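You operate a simulated robot arm through the tools that you are given. There is no shell and no other tool. Be economical: measure what you need, move in short steps, check, and stop when the job is done.

Carry out the task below with a simulated robot arm. There is one attempt and no reset: what you move stays moved.

JOB
Put the black thumb screw from the steel top of the small winder on the left bay of the cream cabinet. Then fetch the wiping pad and set it on top of the yellow rack. Then fetch the blue job card and set it on the top wire shelf. Then take the yellow card and leave it on the top of the grey cart. Then take the spool from the right end of the steel bench and leave it on the shelf under the steel bench. Then take the white cloth and put it on the packing table top beside the blue press. Then shut the middle bench drawer. Then turn the red knob to 1. The order counts. Set down upright: wiping pad, spool.

Only the result counts: the job must be done as asked and must still hold three seconds after the hand-in. Knocking over, shifting, dropping, spilling or breaking anything else fails it. Flat cloth is picked up by pressing the open fingertips on it (5 to 10 N) and closing them slowly along it; thin cloth reads only 2 to 8 mm in the jaws.

ROBOT AND FRAMES
A 7-joint arm with a fingered hand on a trunk, on a base that drives. Base frame: it is fixed to the floor where the robot stands at the start and does not move with it; the origin is under the middle of the robot, x ahead of it, y to its left, z up; the surface under the hand at the start is at about z = 95. Units: cm, rad, N and s.
With the tool pointing down near the work surface it reaches from about 20 to 66 cm from the robot's upright axis, wherever it stands. Its first joint turns from -2.007 to 2.007 rad. Places, roughly: blue job card [-300, -375, 75]; left bay of the cream cabinet [60, 40, 20]; middle bench drawer [140, -420, 70]; packing table top beside the blue press (17x65 cm) [-264, -126, 80]; red knob [150, -440, 90]; shelf under the steel bench [-70, -470, 20]; spool [-100, -475, 75]; thumb screw [50, 0, 100]; top of the grey cart [180, -310, 90]; top wire shelf [-200, -470, 90]; white cloth (7x9x3 cm) [-20, -480, 80]; wiping pad (6x4x4 cm) [-270, -360, 90]; yellow card [-150, -450, 125]; yellow rack (13x19x12 cm) [-40, -450, 80]. Payload 3.1 kg.
The TCP is the grasp point between the finger pads, 2.2 cm short of the fingertips. In the tool frame z runs along the fingers and y along their closing line. Largest opening 11.2 cm; the body of the gripper starts 6 cm behind the TCP. The gripper is a hand of 3 fingers: y runs from the thumb to the fingers, the wrist lies at [0, 0, -21.8] in the tool frame, and closing takes about 1.5 s.
Orientation is told as [roll, pitch, yaw] about the base's x, y, z axes, in that order, counted from this pose: with the fingers straight down and closing along the base's y, the tool's x points along the base's -x, its y along +y and its z along -z.

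CONTROLS
- The arm moves only by the tool jog_arm. Its argument "steps" is text: rows parted by semicolons, each of 6 numbers parted by spaces: the shift along the tool's x, y, z in cm, then the turn, a rotation vector about the tool's x, y, z in rad. In form: x y z wx wy wz; .... A call has 1 to 8 rows; each row is the pose to reach, as a shift and turn from the pose commanded when the call began, along the tool's axes at that moment. "fingers" is the opening, from 0 (shut) to 1 (fully open), set as the call begins (left out, the last holds). Rows are played at 5 a second. More than 5 cm and 0.15 rad between two rows, or a gripper value outside its range, and nothing of the call is played. A pose out of reach is approached as far as the arm can. The call stops where the force on the tool passes 40 N (or 10 N more than at its start, if that is more) or the arm is blocked; 0.2 s more then pass. The fingers move at their own pace (about 10.8 cm/s each) and stop on an object; they squeeze with about 30 N. The grip force told is the motor's: it shows also when the fingers shut on nothing. Time passes only in rows, and 0.2 s behind the last, so rows that repeat a pose let the fingers close. It gives the time, the measured TCP pose, the force on the tool (base axes), the opening and the grip force at its end, in the units of the frame above (readings bear some noise), with the torque about the TCP (base axes, N m) and any sound that the robot's microphone picked up, and new pictures: "views" is both (left out), scene, wrist or none.
- Cameras (640 x 400 px; columns grow to the right, rows downward): "scene" is now at [-1.49, 12.19, 167.31]; the picture's right is [-0.35, -0.94, 0.00], its down [-0.85, 0.31, -0.42] and it looks along [0.40, -0.15, -0.91] (base axes); focal length 295 px, centre (320, 200). "wrist" rides on the gripper at [6.6, 0.3, -8.1] in the tool frame; the picture's right is [-0.05, 1.00, 0.00], its down [-0.77, -0.04, -0.64] and it looks along [-0.63, -0.03, 0.77] (tool axes); focal length 275 px, centre (320, 200). There is no depth. A picture from a camera that has moved, and an enlarged one, comes with that camera's place and axes in the base frame and with its lens. The place of the scene camera against the robot may be out by one fixed shift of up to 2.5 cm in any direction.
- lift_body(by): slides the trunk up (or, below 0, down) by that many cm; the arm and the scene camera ride with it, the base frame stays. It gives what a move gives, with no picture.
- base_move(legs): drives the robot by 1 to 6 legs, each [ahead, left, turn to the left] in cm, cm and rad, along the robot's own axes; the way and the turn of a leg run together, so that a leg with both is an arc; at most 150 cm and 3.142 rad a leg. The arm and the cameras ride along, it lands a little off, and it stops where it bumps. It gives what a move gives, and a new picture of the scene camera.
- move_fingers(finger1, finger2, thumb_bend): sets how far each is bent, from 0 (flat) to 1 (curled in); at 0.3 the hand is open as for a grip, at 0.7 the pads meet at the TCP. One left out holds its place. A second passes; each finger stops where it meets its share of the squeeze, and holds until it gets a number again. A gripper value or a shape takes the hand back. It gives what a move gives, with no picture; readings hold the bend of each and the force on the fingers (four entries, about 0 where the hand has none), thumb and palm.
- preshape(shape): the hand has 3 fingers and takes this shape, open, in about a second: jaw (thumb against the fingers, like two jaws); tri (thumb and two fingers); tip (a fingertip pinch); poke (one finger out to press); point (the index stretched); flat (the hand flat); cup (the hand cupped); fist (a fist). The gripper value then closes the fingers along that shape, each until it touches; the sizes above hold for jaw. It gives what a move gives, with no picture.
- turn_head(pan, tilt): turns the head with the scene camera to pan (to the left, within 2.705 rad either way) and tilt (down, from -0.506 to 1.204), counted from straight ahead of the robot. It gives what a move gives, and a new picture of the scene camera.
- enlarge(camera, box): a new picture of the part [left, top, right, bottom] of that camera's present view, enlarged. The clock stands still meanwhile.
- close_job(): hands the job in; it is judged then, once.

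Work in short steps. Places have to be worked out from the pictures, the camera data and where the tool is seen: move nearer, look again, correct. Check each grasp and each placing, and mend what went wrong. You have 207 turns and 260 pictures in all, those below and enlarged ones among them. Open the gripper and draw the arm clear of the work before you hand the job in, unless the task says otherwise; then end with one line.

The tools are called after ">>>" as a command line: name --argument value ..., lists and objects as JSON in quotes. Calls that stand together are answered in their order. jog_arm: Moves the arm, as the interface text tells. Its arguments: {"type":"object","properties":{"steps":{"type":"string"},"fingers":{"type":"number"},"views":{"type":"string","enum":["both","scene","wrist","none"]}},"required":["steps"]} The other tools are called the same way: lift_body (by) slides the trunk up or down; preshape (shape) gives the hand a shape; move_fingers (finger1, finger2, thumb_bend) moves the fingers one by one; base_move (legs) drives the base; turn_head (pan, tilt) turns the head that bears the scene camera; enlarge (camera, box) takes an enlarged picture of a part of a camera's view; close_job () hands the job in.

At the start:

```text
time: 0.0
position: [35.22, 9.8, 114.92]
orientation: [-0.003, -0.002, -0.001]
contact_force: [0.4, 0.1, -0.6]
ft_torque: [-0.03, -0.02, 0.0]
width: 11.22
grip_force: 0.1
shape: jaw
bend: [0.3, 0.3, 0.3]
finger forces: [0.0, 0.0, 0.0, 0.0, 0.1, 0.0]
trunk travel left (down, up): [-82.5, 16.5]
robot x, y, heading: [0.27, 0.28, -0.006]
head pan, tilt: [-0.354, 1.133]
```

scene: 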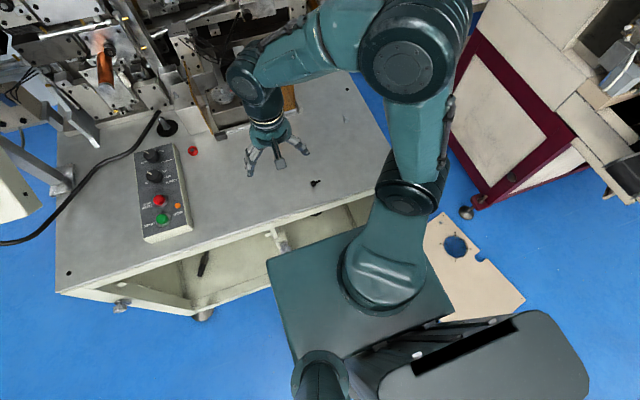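
wrist: 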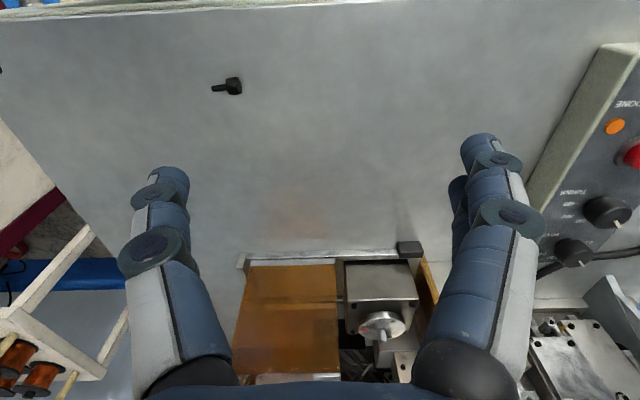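

The thumb screw lies at about (36.4, 0.9, 95.5), along y, judging by both pictures. I turn the jaws by 90° and move above it for a closer look.

>>> jog_arm --steps "0 -1.5 0 0 0 0.14;0 -3 1 0 0 0.28;0 -4.5 2 0 0 0.42;0 -6 3 0 0 0.56;0 -7.5 4 0 0 0.70;0 -9 5 0 0 0.84;0 -9 6 0 0 0.98;0 -9 6 0 0 1.12"

```text
time: 1.8
position: [35.11, 0.81, 108.9]
orientation: [0.001, -0.001, -1.122]
contact_force: [0.7, 0.1, 0.8]
ft_torque: [-0.02, -0.02, 0.0]
width: 11.17
grip_force: 0.0
shape: jaw
bend: [0.3, 0.3, 0.3]
finger forces: [0.0, 0.0, 0.0, 0.0, 0.0, 0.0]
trunk travel left (down, up): [-82.5, 16.5]
robot x, y, heading: [-0.02, -0.18, -0.004]
head pan, tilt: [-0.354, 1.133]
camera scene: at [-1.51, 12.19, 167.31], right [-0.35, -0.94, 0.0], down [-0.85, 0.31, -0.42], along [0.4, -0.15, -0.91], focal length 295 px, centre (320, 200)
camera wrist: at [32.59, 6.85, 116.99], right [0.92, 0.39, 0.0], down [0.3, -0.71, 0.64], along [0.25, -0.59, -0.77], focal length 275 px, centre (320, 200)
```

scene: 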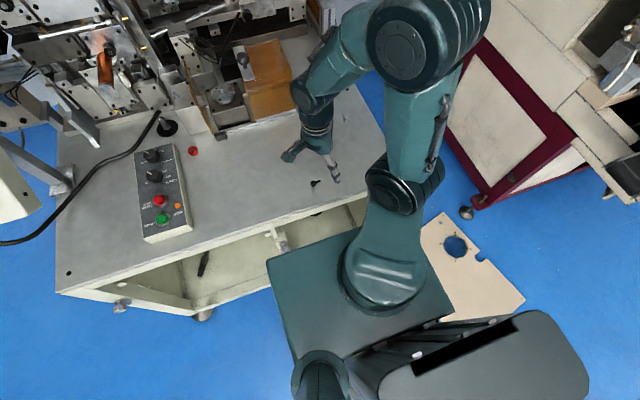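
wrist: 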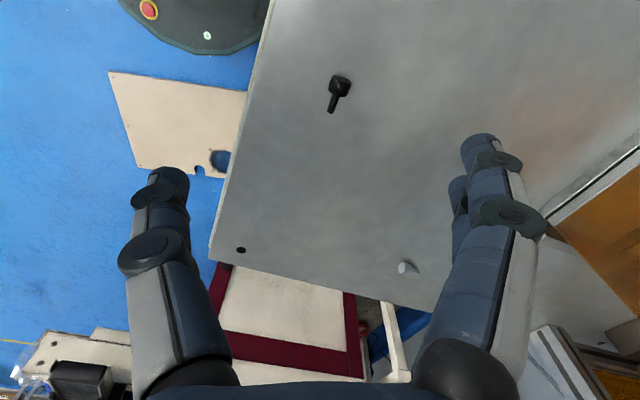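

Screw head at about (36.5, 1.5) and tip at (36.8, -0.8). I align the jaws, centre them over it and descend to about z = 99.5.

>>> jog_arm --steps "-0.4 1.3 1 0 0 0.14;-0.4 1.3 3 0 0 0.28;-0.4 1.3 6 0 0 0.31;-0.4 1.3 9.4 0 0 0.31;-0.4 1.3 9.4 0 0 0.31" --views "both"

```text
time: 3.0
position: [36.46, 0.91, 99.42]
orientation: [0.002, 0.001, -1.432]
contact_force: [0.0, -0.5, -0.3]
ft_torque: [0.0, 0.04, -0.01]
width: 11.19
grip_force: 0.1
shape: jaw
bend: [0.3, 0.3, 0.3]
finger forces: [0.0, 0.0, 0.0, 0.0, 0.0, 0.0]
trunk travel left (down, up): [-82.5, 16.5]
robot x, y, heading: [0.35, 0.17, -0.007]
head pan, tilt: [-0.354, 1.133]
camera scene: at [-1.61, 12.15, 167.32], right [-0.35, -0.94, 0.0], down [-0.85, 0.31, -0.43], along [0.4, -0.15, -0.91], focal length 295 px, centre (320, 200)
camera wrist: at [35.85, 7.48, 107.48], right [1.0, 0.09, 0.0], down [0.07, -0.77, 0.64], along [0.06, -0.63, -0.77], focal length 275 px, centre (320, 200)
```

scene: 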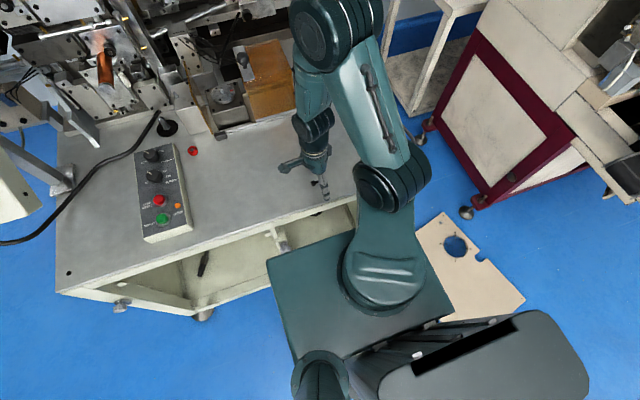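
wrist: 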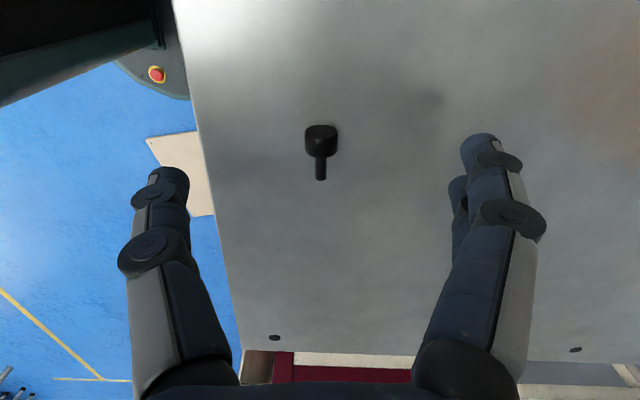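

Well aligned: the head/neck is straight under the TCP. I lower to z about 97.4 and close.

>>> jog_arm --steps "0 0 1 0 0 0;0 0 1.9 0 0 0;0 0 1.9 0 0 0" --views "wrist"

>>> jog_arm --steps "0 0 0 0 0 0;0 0 0 0 0 0;0 0 0 0 0 0;0 0 0 0 0 0;0 0 0 0 0 0;0 0 0 0 0 0;0 0 0 0 0 0;0 0 0 0 0 0" --fingers 0 --views "wrist"

```text
time: 3.8
position: [36.53, 0.92, 97.64]
orientation: [0.001, 0.0, -1.432]
contact_force: [0.7, -0.4, 0.4]
ft_torque: [0.01, 0.01, 0.01]
width: 11.19
grip_force: 0.1
shape: jaw
bend: [0.3, 0.3, 0.3]
finger forces: [0.0, 0.1, 0.0, 0.1, 0.0, 0.0]
trunk travel left (down, up): [-82.5, 16.5]
robot x, y, heading: [-0.22, -0.06, 0.0]
head pan, tilt: [-0.354, 1.133]
camera wrist: at [35.95, 7.51, 105.61], right [1.0, 0.09, 0.0], down [0.07, -0.77, 0.64], along [0.06, -0.63, -0.77], focal length 275 px, centre (320, 200)
```

wrist: 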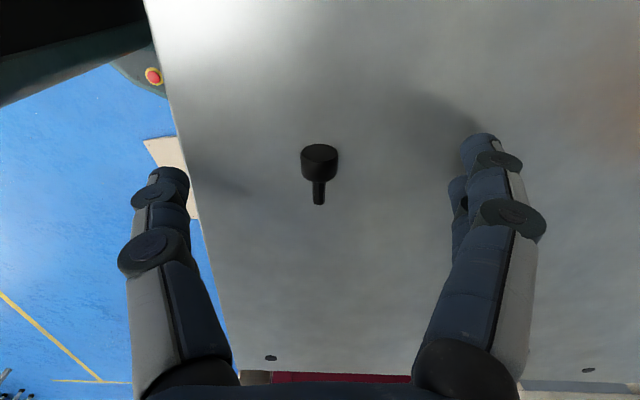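

```text
time: 5.6
position: [36.5, 1.03, 97.57]
orientation: [0.001, -0.001, -1.43]
contact_force: [-0.6, 0.4, 0.6]
ft_torque: [0.01, 0.0, 0.02]
width: 0.0
grip_force: 30.4
shape: jaw
bend: [0.71, 0.68, 0.75]
finger forces: [0.1, 0.1, 0.0, 0.0, 0.1, 0.0]
trunk travel left (down, up): [-82.5, 16.5]
robot x, y, heading: [-0.22, -0.02, 0.003]
head pan, tilt: [-0.354, 1.133]
camera wrist: at [35.93, 7.49, 105.63], right [1.0, 0.09, 0.0], down [0.07, -0.77, 0.64], along [0.06, -0.63, -0.77], focal length 275 px, centre (320, 200)
```

wrist: 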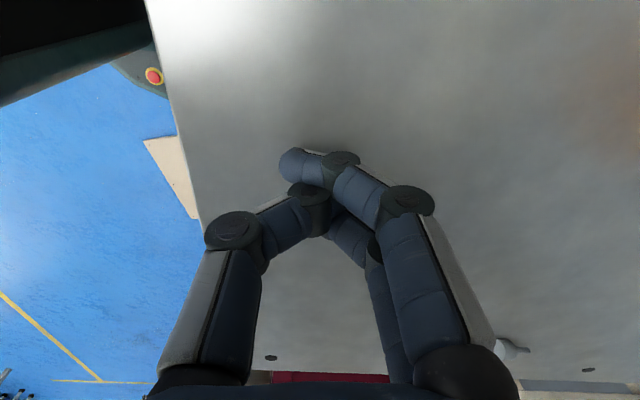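

The jaws shut on nothing; open again and see where the screw is.

>>> jog_arm --steps "0 0 0 0 0 0;0 0 0 0 0 0;0 0 0 0 0 0;0 0 0 0 0 0;0 0 0 0 0 0;0 0 0 0 0 0" --fingers 1 --views "wrist"

```text
time: 6.1
position: [36.7, 1.11, 97.68]
orientation: [0.009, 0.002, -1.428]
contact_force: [0.2, 0.1, 0.2]
ft_torque: [-0.01, 0.02, 0.02]
width: 11.23
grip_force: 0.0
shape: jaw
bend: [0.3, 0.3, 0.3]
finger forces: [0.1, 0.0, 0.0, 0.0, 0.1, 0.1]
trunk travel left (down, up): [-82.5, 16.5]
robot x, y, heading: [-0.28, 0.37, -0.002]
head pan, tilt: [-0.354, 1.133]
stopped in row 2: the force on the tool passed its limit at 78 N (the readings are from after the stop); the commanded pose is now the measured one
camera wrist: at [36.02, 7.55, 105.76], right [1.0, 0.09, 0.01], down [0.07, -0.77, 0.63], along [0.07, -0.63, -0.77], focal length 275 px, centre (320, 200)
```

wrist: 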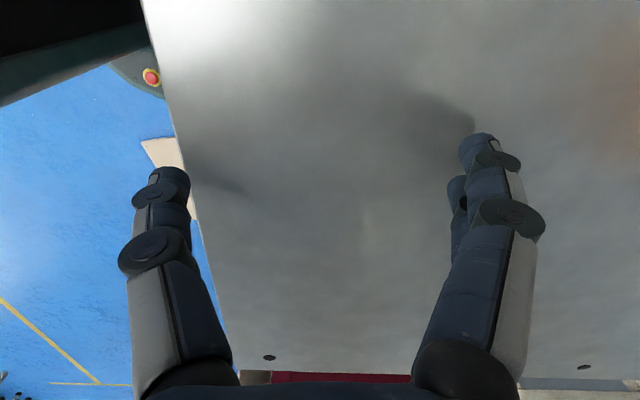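

The screw is no longer in view; raise the hand and look for it.

>>> jog_arm --steps "0 0 -4 0 0 0;0 0 -8 0 0 0;0 0 -8 0 0 0"

>>> enlarge --camera "scene" --box '[160, 60, 400, 210]'

```text
time: 6.9
position: [36.76, 1.14, 105.65]
orientation: [0.007, 0.002, -1.43]
contact_force: [0.0, 0.5, -0.3]
ft_torque: [0.01, 0.01, -0.02]
width: 11.17
grip_force: 0.0
shape: jaw
bend: [0.3, 0.3, 0.3]
finger forces: [0.1, 0.0, 0.0, 0.1, 0.0, 0.1]
trunk travel left (down, up): [-82.5, 16.5]
robot x, y, heading: [0.35, 0.09, 0.001]
head pan, tilt: [-0.354, 1.133]
camera scene: at [-1.35, 12.26, 167.3], right [-0.35, -0.94, 0.0], down [-0.85, 0.31, -0.42], along [0.4, -0.15, -0.91], focal length 295 px, centre (320, 200)
camera wrist: at [36.2, 7.7, 113.68], right [1.0, 0.09, 0.01], down [0.07, -0.77, 0.63], along [0.06, -0.63, -0.77], focal length 275 px, centre (320, 200)
```

scene: 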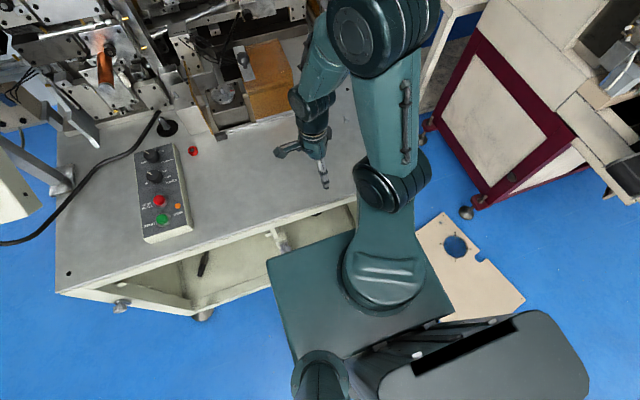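
wrist: 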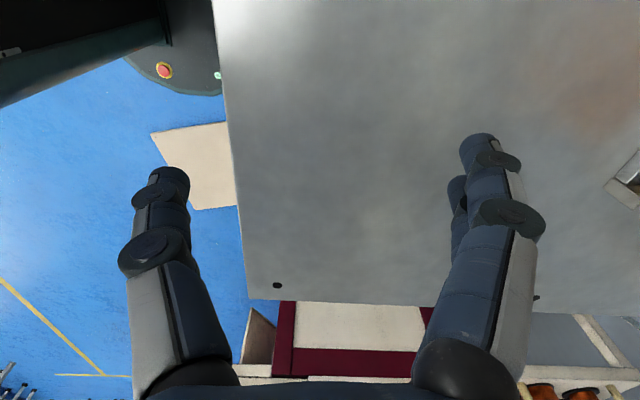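

```text
2.67 times, centred on (280, 135) of scene
camera zoom: at [-1.35, 12.26, 167.3], right [-0.35, -0.94, 0.0], down [-0.85, 0.31, -0.42], along [0.4, -0.15, -0.91], focal length 786 px, centre (427, 373)
```

zoom: 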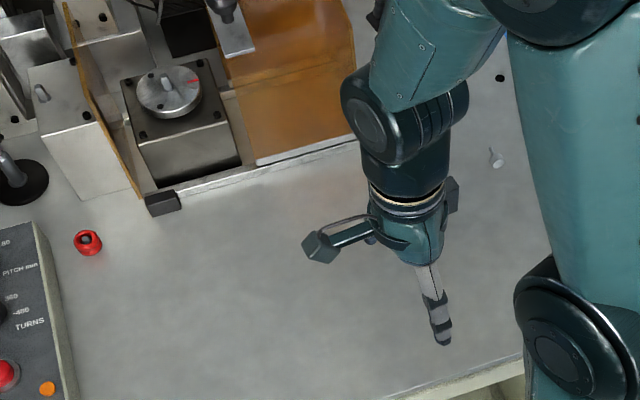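

The screw may be hidden by the arm or the hand. I lift higher and move the hand aside to see the whole top.

>>> jog_arm --steps "0 0 -4 0 0 0;0 0 -8 0 0 0;4 0 -10 0 0 0;8 0 -10 0 0 0;12 0 -10 0 0 0;16 0 -10 0 0 0;20 0 -10 0 0 0"

>>> enlarge --camera "scene" --box '[220, 100, 460, 250]'

```text
time: 8.5
position: [33.63, 21.07, 115.78]
orientation: [0.006, 0.001, -1.43]
contact_force: [-0.2, -0.6, -0.4]
ft_torque: [-0.01, 0.01, -0.01]
width: 11.21
grip_force: 0.0
shape: jaw
bend: [0.3, 0.3, 0.3]
finger forces: [0.1, 0.0, 0.0, 0.0, 0.1, 0.0]
trunk travel left (down, up): [-82.5, 16.5]
robot x, y, heading: [0.06, -0.35, 0.004]
head pan, tilt: [-0.354, 1.133]
camera scene: at [-1.51, 12.44, 167.29], right [-0.35, -0.94, 0.0], down [-0.85, 0.31, -0.43], along [0.4, -0.15, -0.91], focal length 295 px, centre (320, 200)
camera wrist: at [33.04, 27.6, 123.88], right [1.0, 0.09, 0.01], down [0.07, -0.77, 0.64], along [0.07, -0.63, -0.77], focal length 275 px, centre (320, 200)
```

scene: 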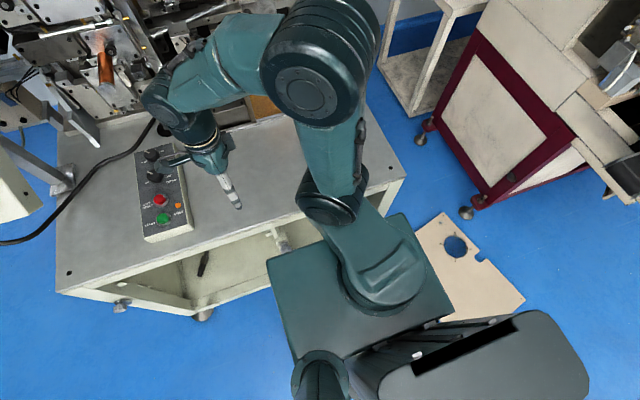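
wrist: 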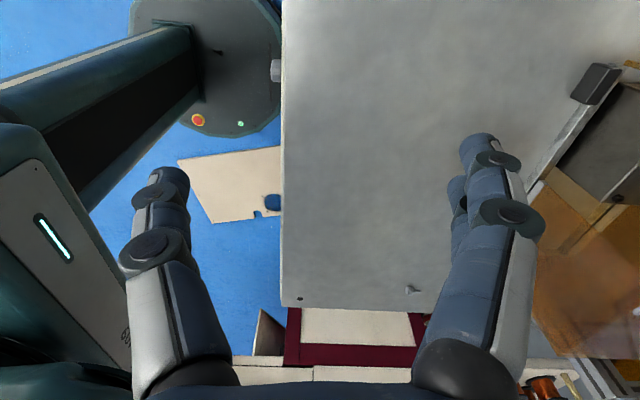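

```text
2.67 times, centred on (340, 175) of scene
camera zoom: at [-1.51, 12.44, 167.29], right [-0.35, -0.94, 0.0], down [-0.85, 0.31, -0.43], along [0.4, -0.15, -0.91], focal length 786 px, centre (267, 267)
```

zoom: 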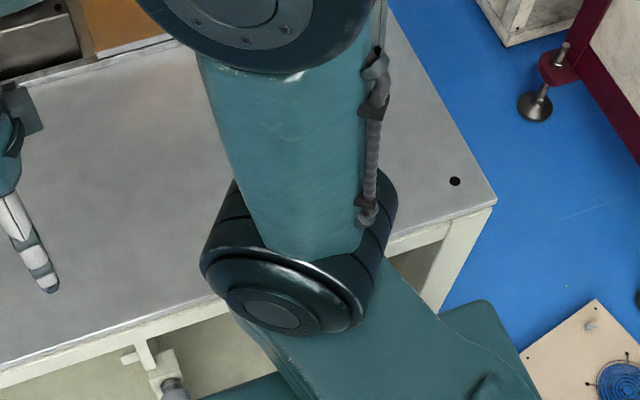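

There is a small black item on the robot's own base deck in the wrist picture; zoom on it.

>>> enlarge --camera "wrist" --box '[150, 0, 310, 100]'

```text
4.00 times, centred on (230, 50) of wrist
camera zoom: at [33.04, 27.6, 123.88], right [1.0, 0.09, 0.01], down [0.07, -0.77, 0.64], along [0.07, -0.63, -0.77], focal length 1101 px, centre (680, 800)
```

zoom: 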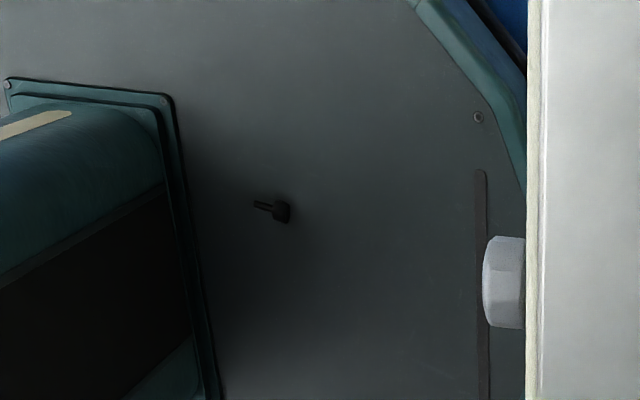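

The thumb screw landed on the robot's own base deck, so it rides with us. I look down at the deck with the head camera.

>>> turn_head --pan 0.5 --tilt 1.2

>>> turn_head --pan 1.5 --tilt 1.2

```text
time: 9.7
position: [33.73, 20.72, 115.83]
orientation: [0.008, 0.002, -1.429]
contact_force: [0.1, 0.4, 0.0]
ft_torque: [0.04, -0.03, -0.01]
width: 11.18
grip_force: 0.1
shape: jaw
bend: [0.3, 0.3, 0.3]
finger forces: [0.1, 0.0, 0.1, 0.0, 0.1, 0.0]
trunk travel left (down, up): [-82.5, 16.5]
robot x, y, heading: [0.08, -0.22, 0.0]
head pan, tilt: [0.499, 1.201]
camera scene: at [-2.27, 16.97, 166.91], right [0.48, -0.88, 0.0], down [-0.82, -0.45, -0.36], along [0.32, 0.17, -0.93], focal length 295 px, centre (320, 200)
```

scene: 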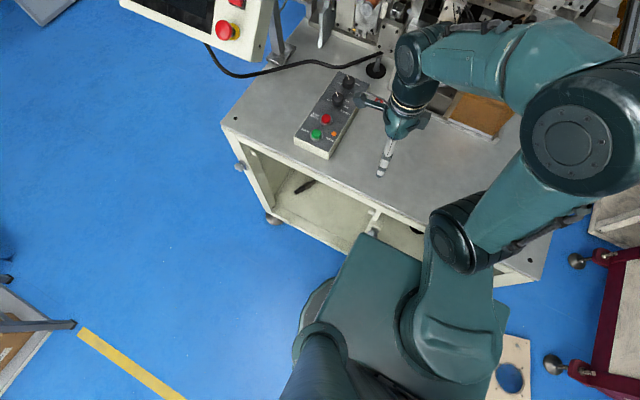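

```text
time: 10.9
position: [33.79, 20.9, 115.69]
orientation: [0.006, 0.001, -1.429]
contact_force: [-0.1, -0.2, -0.4]
ft_torque: [-0.01, -0.01, 0.01]
width: 11.19
grip_force: 0.0
shape: jaw
bend: [0.3, 0.3, 0.3]
finger forces: [0.0, 0.0, 0.0, 0.0, 0.0, 0.0]
trunk travel left (down, up): [-82.5, 16.5]
robot x, y, heading: [0.22, -0.07, 0.0]
head pan, tilt: [1.499, 1.201]
camera scene: at [-6.78, 19.9, 166.91], right [1.0, -0.07, 0.0], down [-0.07, -0.93, -0.36], along [0.03, 0.36, -0.93], focal length 295 px, centre (320, 200)
```

scene: 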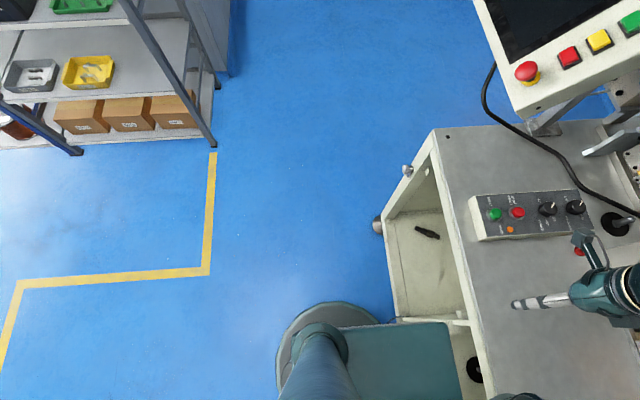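

The deck is hidden from the head by the shoulder carriage. I'll back away from the cabinet to get room; first I look behind the robot.

>>> turn_head --pan 2.7 --tilt 0.7

>>> turn_head --pan -2.6 --tilt 0.6

>>> turn_head --pan -1.6 --tilt 0.6

```text
time: 12.3
position: [33.7, 20.93, 115.87]
orientation: [0.007, 0.002, -1.429]
contact_force: [-0.1, 0.1, 0.1]
ft_torque: [-0.01, -0.04, -0.01]
width: 11.24
grip_force: 0.0
shape: jaw
bend: [0.3, 0.3, 0.3]
finger forces: [0.0, 0.0, 0.0, 0.0, 0.0, 0.0]
trunk travel left (down, up): [-82.5, 16.5]
robot x, y, heading: [-0.23, 0.05, 0.003]
head pan, tilt: [2.7, 0.7]
camera scene: at [-14.87, 17.96, 170.51], right [0.43, 0.9, 0.0], down [0.58, -0.28, -0.76], along [-0.69, 0.33, -0.64], focal length 295 px, centre (320, 200)
```

scene: 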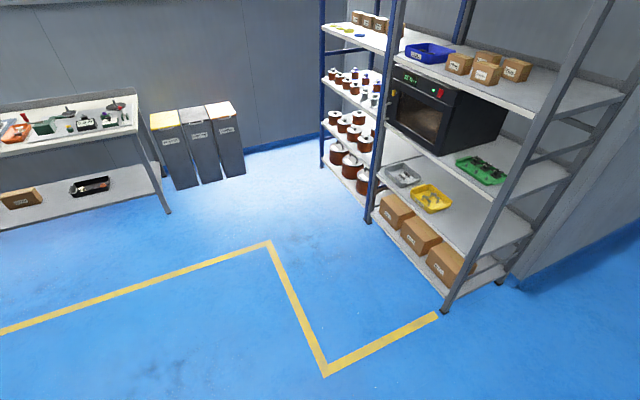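

```text
time: 16.5
position: [33.68, 20.98, 115.86]
orientation: [0.007, 0.001, -1.428]
contact_force: [0.6, -0.4, 1.2]
ft_torque: [0.0, -0.01, 0.03]
width: 11.18
grip_force: 0.1
shape: jaw
bend: [0.3, 0.3, 0.3]
finger forces: [0.1, 0.1, 0.0, 0.1, 0.0, 0.1]
trunk travel left (down, up): [-82.5, 16.5]
robot x, y, heading: [-0.07, -0.1, 0.003]
head pan, tilt: [-2.601, 0.6]
camera scene: at [-14.77, 9.76, 171.37], right [-0.52, 0.86, 0.0], down [0.48, 0.29, -0.83], along [-0.71, -0.43, -0.56], focal length 295 px, centre (320, 200)
```

scene: 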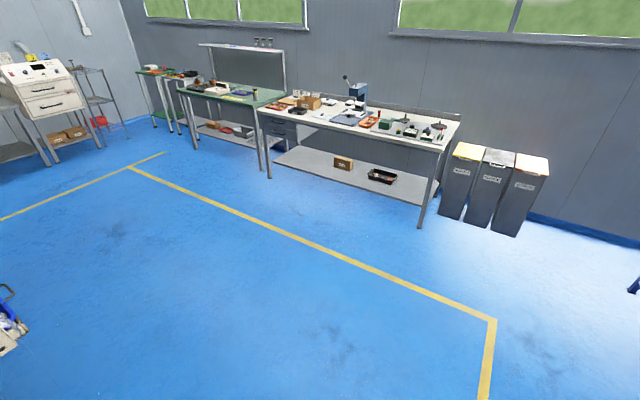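

```text
time: 17.7
position: [33.83, 20.85, 115.85]
orientation: [0.008, 0.002, -1.431]
contact_force: [1.0, 0.9, 0.4]
ft_torque: [0.02, -0.01, -0.01]
width: 11.17
grip_force: 0.1
shape: jaw
bend: [0.3, 0.3, 0.3]
finger forces: [0.0, 0.0, 0.0, 0.0, 0.1, 0.1]
trunk travel left (down, up): [-82.5, 16.5]
robot x, y, heading: [-0.19, 0.06, -0.005]
head pan, tilt: [-1.6, 0.6]
camera scene: at [-7.47, 5.48, 171.37], right [-1.0, 0.03, 0.0], down [0.02, 0.56, -0.83], along [-0.03, -0.82, -0.56], focal length 295 px, centre (320, 200)
```

scene: 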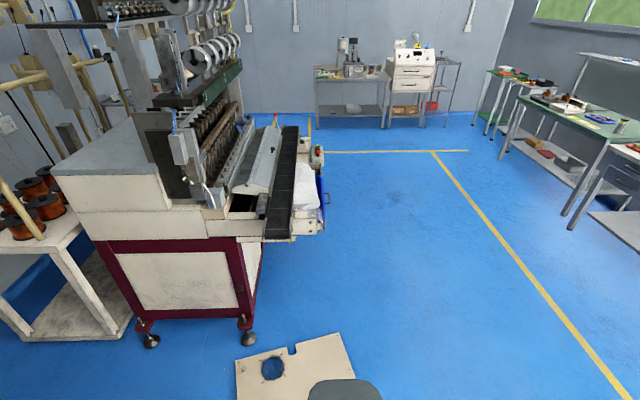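

Behind is clear floor. I back straight out by 70 cm gently, leaving the hand high.

>>> base_move --legs '[[-70, 0, 0]]'

>>> jog_arm --steps "0 0 0 0 0 0" --views "wrist"

```text
time: 21.6
position: [-36.75, 20.94, 115.74]
orientation: [0.008, 0.0, -1.424]
contact_force: [-0.9, 0.4, -0.3]
ft_torque: [-0.01, -0.01, -0.02]
width: 11.23
grip_force: 0.0
shape: jaw
bend: [0.3, 0.3, 0.3]
finger forces: [0.0, 0.0, 0.0, 0.1, 0.0, 0.1]
trunk travel left (down, up): [-82.5, 16.5]
robot x, y, heading: [-70.47, -0.07, 0.008]
head pan, tilt: [-1.6, 0.6]
camera scene: at [-77.86, 5.2, 171.37], right [-1.0, 0.02, 0.0], down [0.01, 0.56, -0.83], along [-0.02, -0.82, -0.56], focal length 295 px, centre (320, 200)
```

scene: 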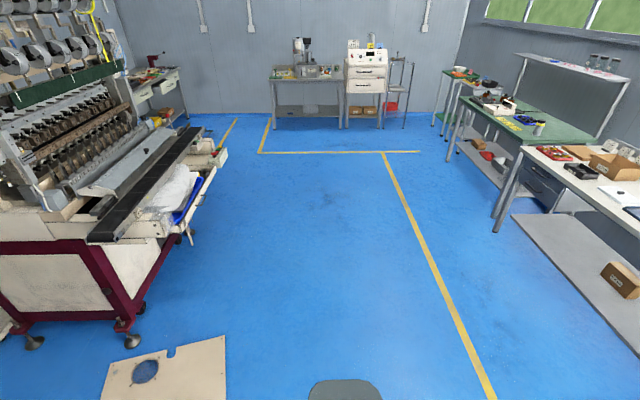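

```text
time: 22.0
position: [-36.83, 20.92, 115.72]
orientation: [0.008, 0.002, -1.422]
contact_force: [0.0, 0.2, 0.0]
ft_torque: [0.03, 0.02, -0.02]
width: 11.2
grip_force: 0.1
shape: jaw
bend: [0.3, 0.3, 0.3]
finger forces: [0.0, 0.0, 0.0, 0.1, 0.1, 0.1]
trunk travel left (down, up): [-82.5, 16.5]
robot x, y, heading: [-70.39, -0.38, 0.007]
head pan, tilt: [-1.6, 0.6]
camera wrist: at [-37.43, 27.37, 123.9], right [0.99, 0.1, 0.01], down [0.07, -0.77, 0.63], along [0.07, -0.63, -0.77], focal length 275 px, centre (320, 200)
```

wrist: 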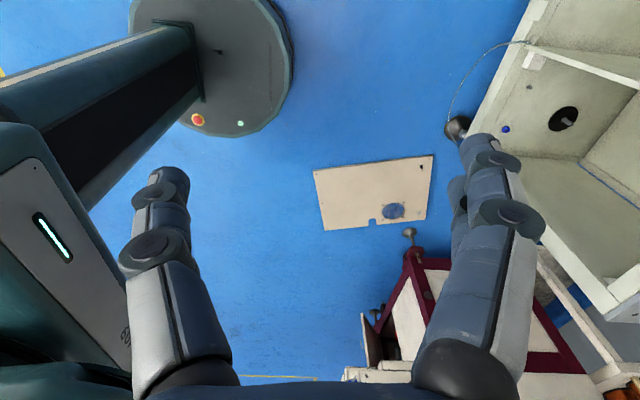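

The screw still rides on the deck near the column foot. I lower the trunk 45 cm over the free floor and look again to get its height by parallax.

>>> lift_body --by -45

>>> jog_arm --steps "0 0 0 0 0 0" --views "wrist"

```text
refused: -45 is not a number from -40 to 40
```

```text
time: 22.4
position: [-36.86, 20.88, 115.79]
orientation: [0.007, 0.002, -1.423]
contact_force: [0.5, -0.4, -0.2]
ft_torque: [0.01, 0.02, 0.0]
width: 11.21
grip_force: 0.0
shape: jaw
bend: [0.3, 0.3, 0.3]
finger forces: [0.0, 0.0, 0.1, 0.1, 0.0, 0.0]
trunk travel left (down, up): [-82.5, 16.5]
robot x, y, heading: [-70.17, -0.24, 0.011]
head pan, tilt: [-1.6, 0.6]
camera wrist: at [-37.45, 27.36, 123.9], right [0.99, 0.1, 0.01], down [0.07, -0.77, 0.63], along [0.07, -0.63, -0.77], focal length 275 px, centre (320, 200)
```

wrist: 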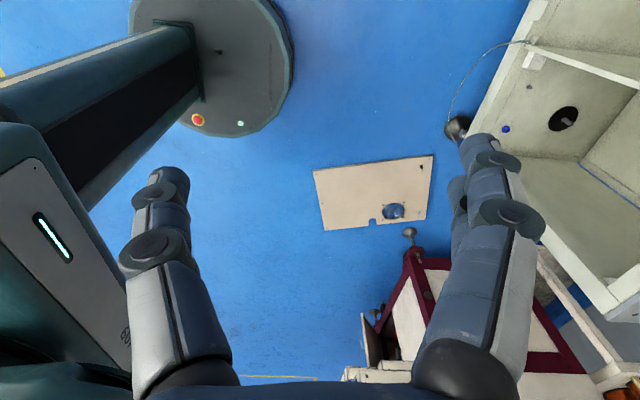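

Limit is 40 per call; lower by 40.

>>> lift_body --by -40

>>> jog_arm --steps "0 0 0 0 0 0" --views "wrist"

```text
time: 26.2
position: [-36.76, 21.0, 75.84]
orientation: [0.007, 0.003, -1.424]
contact_force: [0.3, -0.3, 0.9]
ft_torque: [0.04, 0.03, -0.03]
width: 11.2
grip_force: 0.1
shape: jaw
bend: [0.3, 0.3, 0.3]
finger forces: [0.0, 0.0, 0.0, 0.0, 0.0, 0.1]
trunk travel left (down, up): [-42.5, 56.5]
robot x, y, heading: [-70.24, -0.05, 0.007]
head pan, tilt: [-1.6, 0.6]
```

```text
time: 26.6
position: [-36.79, 20.84, 75.87]
orientation: [0.006, 0.002, -1.424]
contact_force: [0.4, -0.9, 0.3]
ft_torque: [0.04, -0.01, 0.0]
width: 11.22
grip_force: 0.0
shape: jaw
bend: [0.3, 0.3, 0.3]
finger forces: [0.0, 0.0, 0.0, 0.0, 0.0, 0.1]
trunk travel left (down, up): [-42.5, 56.5]
robot x, y, heading: [-70.01, -0.3, 0.004]
head pan, tilt: [-1.6, 0.6]
camera wrist: at [-37.46, 27.36, 83.91], right [0.99, 0.1, 0.01], down [0.07, -0.77, 0.63], along [0.07, -0.63, -0.77], focal length 275 px, centre (320, 200)
```

wrist: 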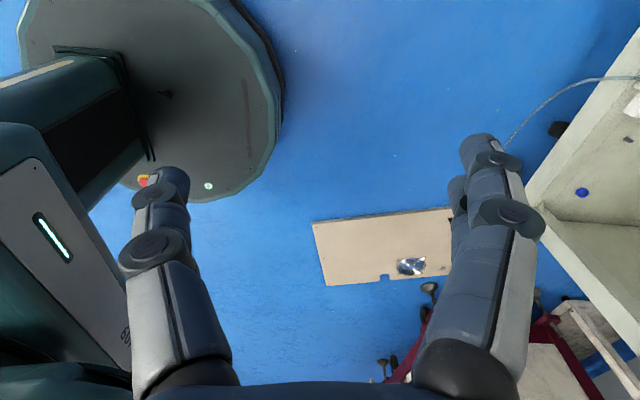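

Triangulated: deck at z ≈ 22.5, screw at about (-67.9, 4.5), i.e. 2 cm ahead of the robot's axis, with ~40 cm of room beneath the shoulder box. I'll reach back under the box from the front; first swing the hand to the front with the yaw undone.

>>> jog_arm --steps "-2 0.5 0 0 0 -0.14;-4 1 0 0 0 -0.28;-6 1.5 0 0 0 -0.42;-8 2 0 0 0 -0.56;-10 2.5 0 0 0 -0.70;-12 3 0 0 0 -0.84;-14 3.5 0 0 0 -0.98;-16 4 0 0 0 -1.12" --views "none"

>>> jog_arm --steps "0 0 0 0 0 -0.14;0 0 0 0 0 -0.30" --views "none"

>>> jog_arm --steps "0 0 2 0 0.14 0;0 0 4 0 0.28 0;0 0 6 0 0.42 0;0 0 8 0 0.56 0;0 0 10 0 0.70 0;0 0 12 0 0.8 0"

```text
time: 28.4
position: [-30.31, 5.55, 76.04]
orientation: [0.006, -0.008, -0.301]
contact_force: [0.1, -0.6, 0.1]
ft_torque: [0.01, 0.02, 0.01]
width: 11.2
grip_force: 0.1
shape: jaw
bend: [0.3, 0.3, 0.3]
finger forces: [0.0, 0.0, 0.1, 0.0, 0.0, 0.0]
trunk travel left (down, up): [-42.5, 56.5]
robot x, y, heading: [-70.25, -0.63, 0.01]
head pan, tilt: [-1.6, 0.6]
```

```text
refused: row 2 steps farther than a row can; nothing moved
```

```text
time: 29.8
position: [-30.19, 5.74, 63.92]
orientation: [0.007, 0.797, -0.297]
contact_force: [-0.1, -0.2, -0.1]
ft_torque: [-0.02, -0.04, 0.02]
width: 11.23
grip_force: 0.0
shape: jaw
bend: [0.3, 0.3, 0.3]
finger forces: [0.0, 0.0, 0.0, 0.0, 0.0, 0.0]
trunk travel left (down, up): [-42.5, 56.5]
robot x, y, heading: [-70.16, -0.14, 0.003]
head pan, tilt: [-1.6, 0.6]
camera scene: at [-77.8, 5.19, 131.38], right [-1.0, 0.02, 0.0], down [0.01, 0.56, -0.83], along [-0.02, -0.82, -0.56], focal length 295 px, centre (320, 200)
camera wrist: at [-29.08, 5.48, 74.19], right [0.33, 0.94, -0.03], down [0.94, -0.33, -0.11], along [-0.11, 0.01, -0.99], focal length 275 px, centre (320, 200)
```

scene: 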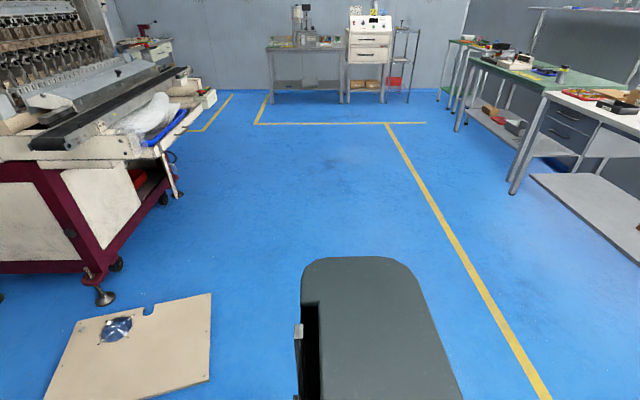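
wrist: 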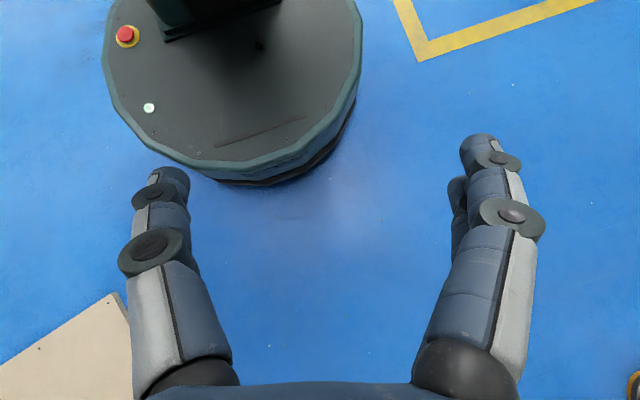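

It works: the hand points back under the box. Lower the trunk 15 more, undo the remaining yaw and tilt a bit further.

>>> lift_body --by -15

>>> jog_arm --steps "0 0 0 0.1 0 -0.1;0 0 0 0.212 0 -0.208" --views "none"

>>> jog_arm --steps "0 0 2 0 0.12 0;0 0 4 0 0.24 0" --views "wrist"

```text
time: 31.6
position: [-30.28, 5.74, 48.83]
orientation: [0.007, 0.795, -0.298]
contact_force: [-0.1, 0.3, -0.3]
ft_torque: [-0.01, -0.04, -0.04]
width: 11.18
grip_force: 0.0
shape: jaw
bend: [0.3, 0.3, 0.3]
finger forces: [0.0, 0.0, 0.2, 0.1, 0.0, 0.0]
trunk travel left (down, up): [-27.5, 71.5]
robot x, y, heading: [-70.16, -0.54, 0.006]
head pan, tilt: [-1.6, 0.6]
```

```text
refused: row 2 steps farther than a row can; nothing moved
```

```text
time: 32.2
position: [-33.01, 6.52, 46.2]
orientation: [0.007, 1.035, -0.296]
contact_force: [-0.2, 0.3, 0.5]
ft_torque: [-0.01, -0.03, 0.01]
width: 11.21
grip_force: 0.1
shape: jaw
bend: [0.3, 0.3, 0.3]
finger forces: [0.0, 0.0, 0.0, 0.0, 0.0, 0.0]
trunk travel left (down, up): [-27.5, 71.5]
robot x, y, heading: [-70.68, -0.29, 0.008]
head pan, tilt: [-1.6, 0.6]
camera wrist: at [-29.55, 5.63, 55.98], right [0.32, 0.95, -0.04], down [0.89, -0.31, -0.34], along [-0.33, 0.08, -0.94], focal length 275 px, centre (320, 200)
```

wrist: 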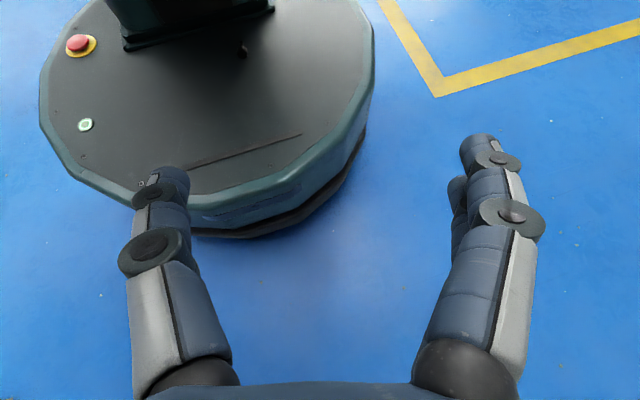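

Screw at about (-68.7, 4.8, 23). I undo the yaw and switch to the fingertip-pinch shape, which suits such a small part better.

>>> jog_arm --steps "0 0 0 0.085 0 -0.05;0 0 0 0.17 0 -0.1;0 0 0 0.2546 0 -0.151" --views "none"

>>> preshape --shape "tip"

>>> jog_arm --steps "0 0 0 0 0 0;0 0 0 0 0 0;0 0 0 0 0 0;0 0 0 0 0 0;0 0 0 0 0 0;0 0 0 0 0 0;0 0 0 0 0 0" --fingers 0.2 --views "wrist"

>>> jog_arm --steps "0 0 0 0 0 0;0 0 0 0 0 0;0 0 0 0 0 0;0 0 0 0 0 0;0 0 0 0 0 0;0 0 0 0 0 0;0 0 0 0 0 0" --fingers 0 --views "wrist"

```text
time: 33.0
position: [-32.91, 6.58, 46.16]
orientation: [0.007, 1.034, 0.001]
contact_force: [0.4, -0.2, 0.3]
ft_torque: [0.04, -0.01, -0.01]
width: 11.21
grip_force: 0.1
shape: jaw
bend: [0.3, 0.3, 0.3]
finger forces: [0.0, 0.1, 0.0, 0.1, 0.1, 0.1]
trunk travel left (down, up): [-27.5, 71.5]
robot x, y, heading: [-70.38, 0.01, 0.008]
head pan, tilt: [-1.6, 0.6]
```

```text
time: 33.9
position: [-32.93, 6.55, 46.14]
orientation: [0.007, 1.033, -0.002]
contact_force: [0.4, 0.3, -0.9]
ft_torque: [-0.02, 0.0, -0.01]
width: 11.19
grip_force: 0.1
shape: tip
bend: [0.3, 0.3, 0.3]
finger forces: [0.0, 0.1, 0.1, 0.0, 0.1, 0.1]
trunk travel left (down, up): [-27.5, 71.5]
robot x, y, heading: [-70.7, -0.44, 0.008]
head pan, tilt: [-1.6, 0.6]
```

```text
time: 35.5
position: [-32.96, 6.5, 46.1]
orientation: [0.006, 1.034, 0.0]
contact_force: [0.1, 0.0, 0.0]
ft_torque: [0.02, 0.0, -0.04]
width: 2.27
grip_force: 0.1
shape: tip
bend: [0.73, 0.73, 0.7]
finger forces: [0.0, 0.1, 0.1, 0.0, 0.0, 0.0]
trunk travel left (down, up): [-27.5, 71.5]
robot x, y, heading: [-70.53, 0.15, 0.005]
head pan, tilt: [-1.6, 0.6]
camera wrist: at [-29.44, 6.69, 55.93], right [0.03, 1.0, -0.04], down [0.94, -0.04, -0.34], along [-0.34, -0.02, -0.94], focal length 275 px, centre (320, 200)
```

wrist: 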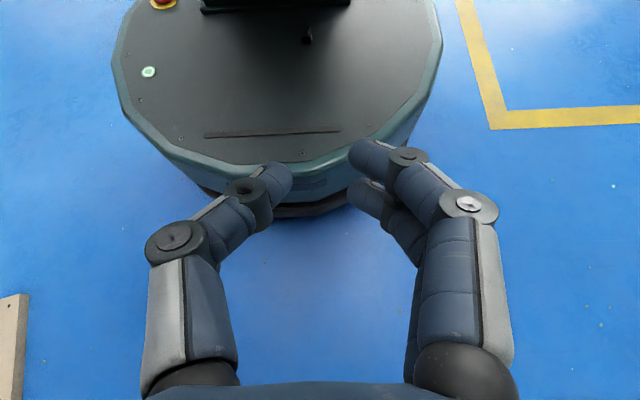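

```text
time: 37.1
position: [-32.96, 6.41, 46.0]
orientation: [0.007, 1.033, 0.0]
contact_force: [0.3, 0.3, -0.7]
ft_torque: [-0.04, -0.01, 0.0]
width: 0.0
grip_force: 30.1
shape: tip
bend: [0.68, 0.68, 0.76]
finger forces: [0.1, 0.0, 0.0, 0.1, 0.0, 0.0]
trunk travel left (down, up): [-27.5, 71.5]
robot x, y, heading: [-70.54, -0.43, 0.008]
head pan, tilt: [-1.6, 0.6]
camera wrist: at [-29.44, 6.69, 55.93], right [0.03, 1.0, -0.04], down [0.94, -0.04, -0.34], along [-0.34, -0.02, -0.94], focal length 275 px, centre (320, 200)
```

wrist: 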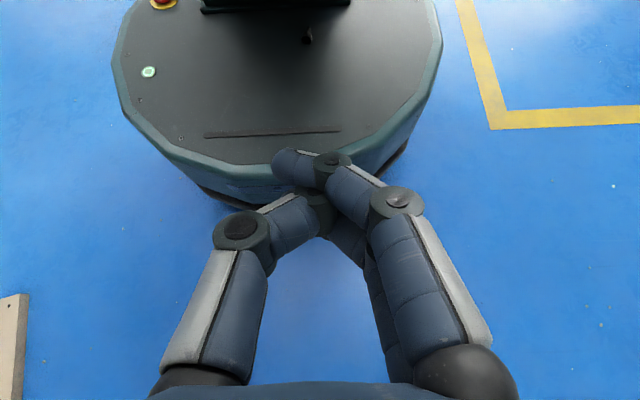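

The tip pinch closes about at the TCP. I tilt to 1.2 rad with the pinch narrowed, then go in under the box in small steps.

>>> jog_arm --steps "0 0 0 0 0.1 0;0 0 0 0 0.166 0;0 0 0 0 0.166 0;0 0 0 0 0.166 0" --fingers 0.3 --views "none"

>>> jog_arm --steps "-0.6 -0.3 4.5 0 0 0;-1.3 -0.6 9 0 0 0;-2 -1 13.5 0 0 0;-2.6 -1.3 18 0 0 0;-3.3 -1.6 22.5 0 0 0;-3.3 -1.6 22.5 0 0 0"

```text
time: 38.1
position: [-33.17, 6.55, 46.14]
orientation: [0.011, 1.199, 0.003]
contact_force: [0.2, -0.7, 0.9]
ft_torque: [-0.04, 0.01, 0.03]
width: 3.32
grip_force: 0.2
shape: tip
bend: [0.74, 0.74, 0.7]
finger forces: [0.0, 0.1, 0.0, 0.0, 0.0, 0.0]
trunk travel left (down, up): [-27.5, 71.5]
robot x, y, heading: [-70.22, -0.45, 0.009]
head pan, tilt: [-1.6, 0.6]
```

```text
time: 39.5
position: [-52.63, 4.89, 34.86]
orientation: [0.011, 1.2, 0.004]
contact_force: [0.1, -0.5, -0.5]
ft_torque: [0.02, 0.02, 0.0]
width: 3.32
grip_force: 0.1
shape: tip
bend: [0.74, 0.74, 0.7]
finger forces: [0.1, 0.0, 0.1, 0.1, 0.0, 0.0]
trunk travel left (down, up): [-27.5, 71.5]
robot x, y, heading: [-70.52, -0.21, 0.007]
head pan, tilt: [-1.6, 0.6]
camera scene: at [-77.84, 5.2, 116.38], right [-1.0, 0.02, 0.0], down [0.01, 0.56, -0.83], along [-0.02, -0.82, -0.56], focal length 295 px, centre (320, 200)
camera wrist: at [-47.56, 5.1, 43.96], right [0.02, 1.0, -0.04], down [0.87, -0.04, -0.49], along [-0.49, -0.02, -0.87], focal length 275 px, centre (320, 200)
```

scene: 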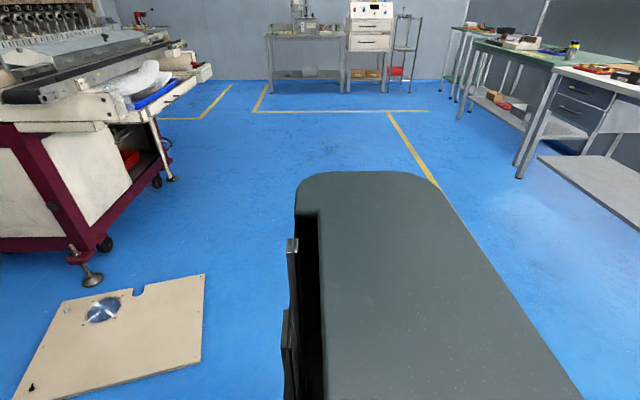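
wrist: 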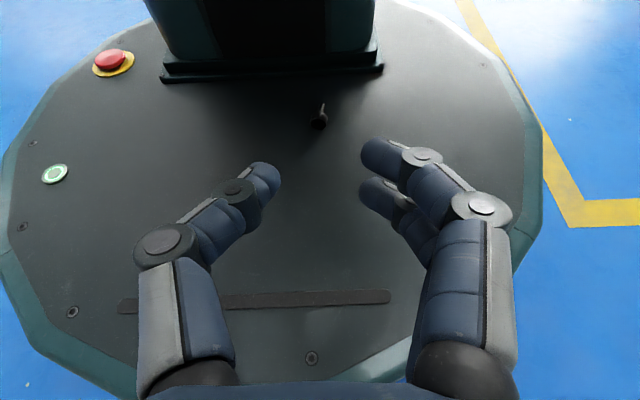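

Screw head at about (-68.7, 4.9), shank pointing to the column, right in line with the jaws. I move to just short of it.

>>> jog_arm --steps "-0.8 0 4 0 0 0;-1.6 0 8 0 0 0;-2.3 0 12 0 0 0;-2.98 0 15.5 0 0 0;-2.98 0 15.5 0 0 0" --views "wrist"

```text
time: 40.7
position: [-66.02, 5.14, 26.46]
orientation: [0.01, 1.198, 0.002]
contact_force: [-0.2, 0.5, -0.4]
ft_torque: [0.05, 0.01, 0.03]
width: 3.36
grip_force: 0.0
shape: tip
bend: [0.74, 0.74, 0.7]
finger forces: [0.0, 0.0, 0.1, 0.1, 0.1, 0.0]
trunk travel left (down, up): [-27.5, 71.5]
robot x, y, heading: [-70.67, -0.79, 0.004]
head pan, tilt: [-1.6, 0.6]
camera wrist: at [-60.9, 5.34, 35.6], right [0.02, 1.0, -0.04], down [0.87, -0.04, -0.49], along [-0.49, -0.02, -0.87], focal length 275 px, centre (320, 200)
```

wrist: 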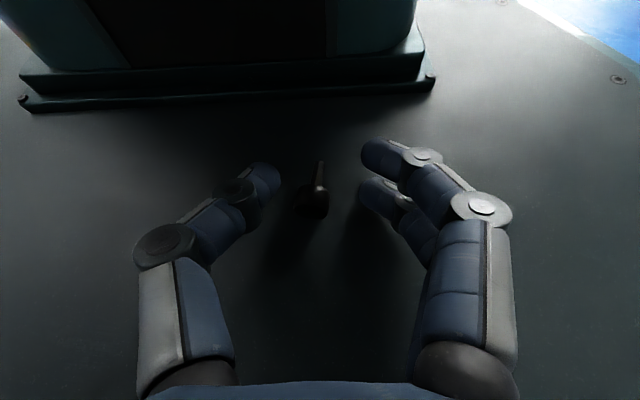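

The screw spans x ≈ -67.2…-70.4 at y ≈ 4.8. Final small step down to it.

>>> jog_arm --steps "-0.6 -0.2 1.5 0 0 0;-1.2 -0.3 2.9 0 0 0;-1.2 -0.3 2.9 0 0 0" --views "wrist"

```text
time: 41.1
position: [-67.49, 5.0, 26.11]
orientation: [0.022, 1.226, 0.011]
contact_force: [6.9, 1.5, 21.2]
ft_torque: [0.52, 0.17, -0.18]
width: 3.44
grip_force: 0.2
shape: tip
bend: [0.74, 0.76, 0.7]
finger forces: [0.0, 0.1, 0.0, 0.0, 0.1, 0.0]
trunk travel left (down, up): [-27.5, 71.5]
robot x, y, heading: [-70.07, -0.26, 0.009]
head pan, tilt: [-1.6, 0.6]
stopped in row 2: the force on the tool passed its limit at 52 N (the readings are from after the stop); the commanded pose is now the measured one
camera wrist: at [-62.16, 5.15, 35.12], right [0.03, 1.0, -0.04], down [0.86, -0.04, -0.51], along [-0.51, -0.02, -0.86], focal length 275 px, centre (320, 200)
```

wrist: 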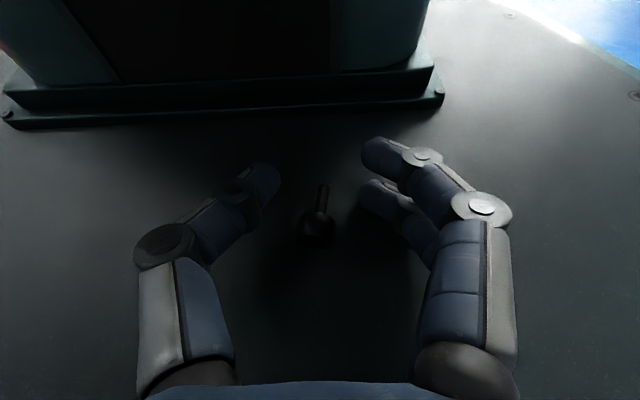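

The lower finger touches the deck before the pads reach the screw, so a direct pinch here won't hold. I'll rake it instead: advance past the screw, close the tips behind it, and pull it forward to where a vertical grasp is possible.

>>> jog_arm --steps "0.6 0 0 0 0 0;1.1 0 1.5 0 0 0;1.6 0 3 0 0 0;1.6 0 3 0 0 0" --views "none"

>>> jog_arm --steps "0 0 0 0 0 0;0 0 0 0 0 0;0 0 0 0 0 0;0 0 0 0 0 0;0 0 0 0 0 0" --fingers 0.08 --views "wrist"

```text
time: 42.1
position: [-70.89, 5.09, 26.37]
orientation: [0.018, 1.216, 0.008]
contact_force: [-0.8, -0.3, 0.4]
ft_torque: [-0.03, 0.02, -0.02]
width: 3.32
grip_force: 0.0
shape: tip
bend: [0.74, 0.74, 0.7]
finger forces: [0.0, 0.0, 0.0, 0.0, 0.1, 0.0]
trunk travel left (down, up): [-27.5, 71.5]
robot x, y, heading: [-70.3, -0.3, 0.007]
head pan, tilt: [-1.6, 0.6]
```

```text
time: 43.3
position: [-70.7, 5.14, 26.32]
orientation: [0.016, 1.218, 0.007]
contact_force: [-0.5, 0.6, 0.5]
ft_torque: [0.0, 0.02, -0.04]
width: 0.91
grip_force: 0.1
shape: tip
bend: [0.72, 0.72, 0.7]
finger forces: [0.1, 0.1, 0.1, 0.0, 0.1, 0.0]
trunk travel left (down, up): [-27.5, 71.5]
robot x, y, heading: [-70.4, -0.19, 0.006]
head pan, tilt: [-1.6, 0.6]
camera wrist: at [-65.51, 5.23, 35.38], right [0.03, 1.0, -0.04], down [0.86, -0.04, -0.5], along [-0.5, -0.02, -0.86], focal length 275 px, centre (320, 200)
```

wrist: 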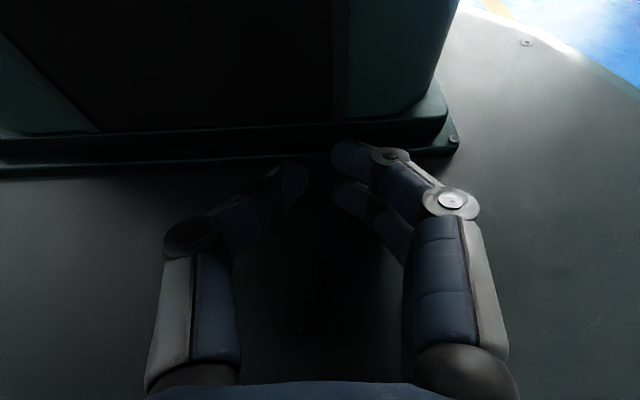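

The screw is inside the hand's loop. Close the tips fully behind it and pull it forward while skimming the deck.

>>> jog_arm --steps "0 0 0 0 0 0;0 0 0 0 0 0;0 0 0 0 0 0;-0.3 0 -0.1 0 0 0;-0.3 0 -0.1 0 0 0" --fingers 0 --views "none"

>>> jog_arm --steps "-0.7 0 -1.8 0 0 0;-1.4 0 -3.7 0 0 0;-2.1 0 -5.6 0 0 0;-2.1 0 -5.6 0 0 0" --views "wrist"

```text
time: 44.5
position: [-70.6, 5.05, 26.09]
orientation: [0.017, 1.217, 0.006]
contact_force: [-0.1, 0.3, -0.5]
ft_torque: [0.0, 0.02, 0.01]
width: 0.0
grip_force: 30.2
shape: tip
bend: [0.68, 0.68, 0.76]
finger forces: [0.1, 0.0, 0.1, 0.0, 0.1, 0.1]
trunk travel left (down, up): [-27.5, 71.5]
robot x, y, heading: [-70.6, -0.02, 0.006]
head pan, tilt: [-1.6, 0.6]
```

```text
time: 45.5
position: [-64.76, 5.05, 26.24]
orientation: [0.019, 1.218, 0.009]
contact_force: [-0.3, 0.0, -1.1]
ft_torque: [0.0, -0.01, -0.03]
width: 0.01
grip_force: 30.1
shape: tip
bend: [0.68, 0.68, 0.76]
finger forces: [0.0, 0.1, 0.0, 0.0, 0.0, 0.0]
trunk travel left (down, up): [-27.5, 71.5]
robot x, y, heading: [-70.18, -0.44, 0.013]
head pan, tilt: [-1.6, 0.6]
camera wrist: at [-59.31, 5.11, 35.29], right [0.03, 1.0, -0.04], down [0.86, -0.04, -0.5], along [-0.5, -0.02, -0.86], focal length 275 px, centre (320, 200)
```

wrist: 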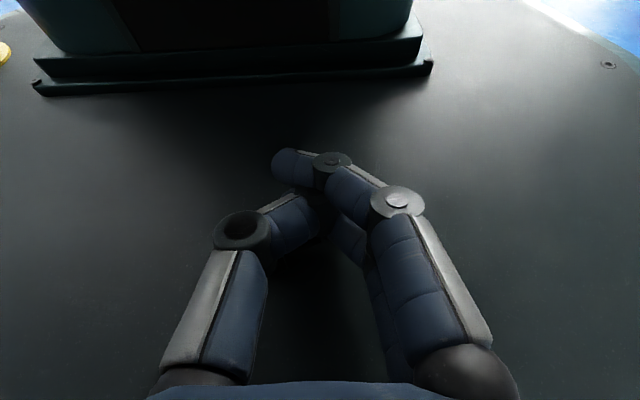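

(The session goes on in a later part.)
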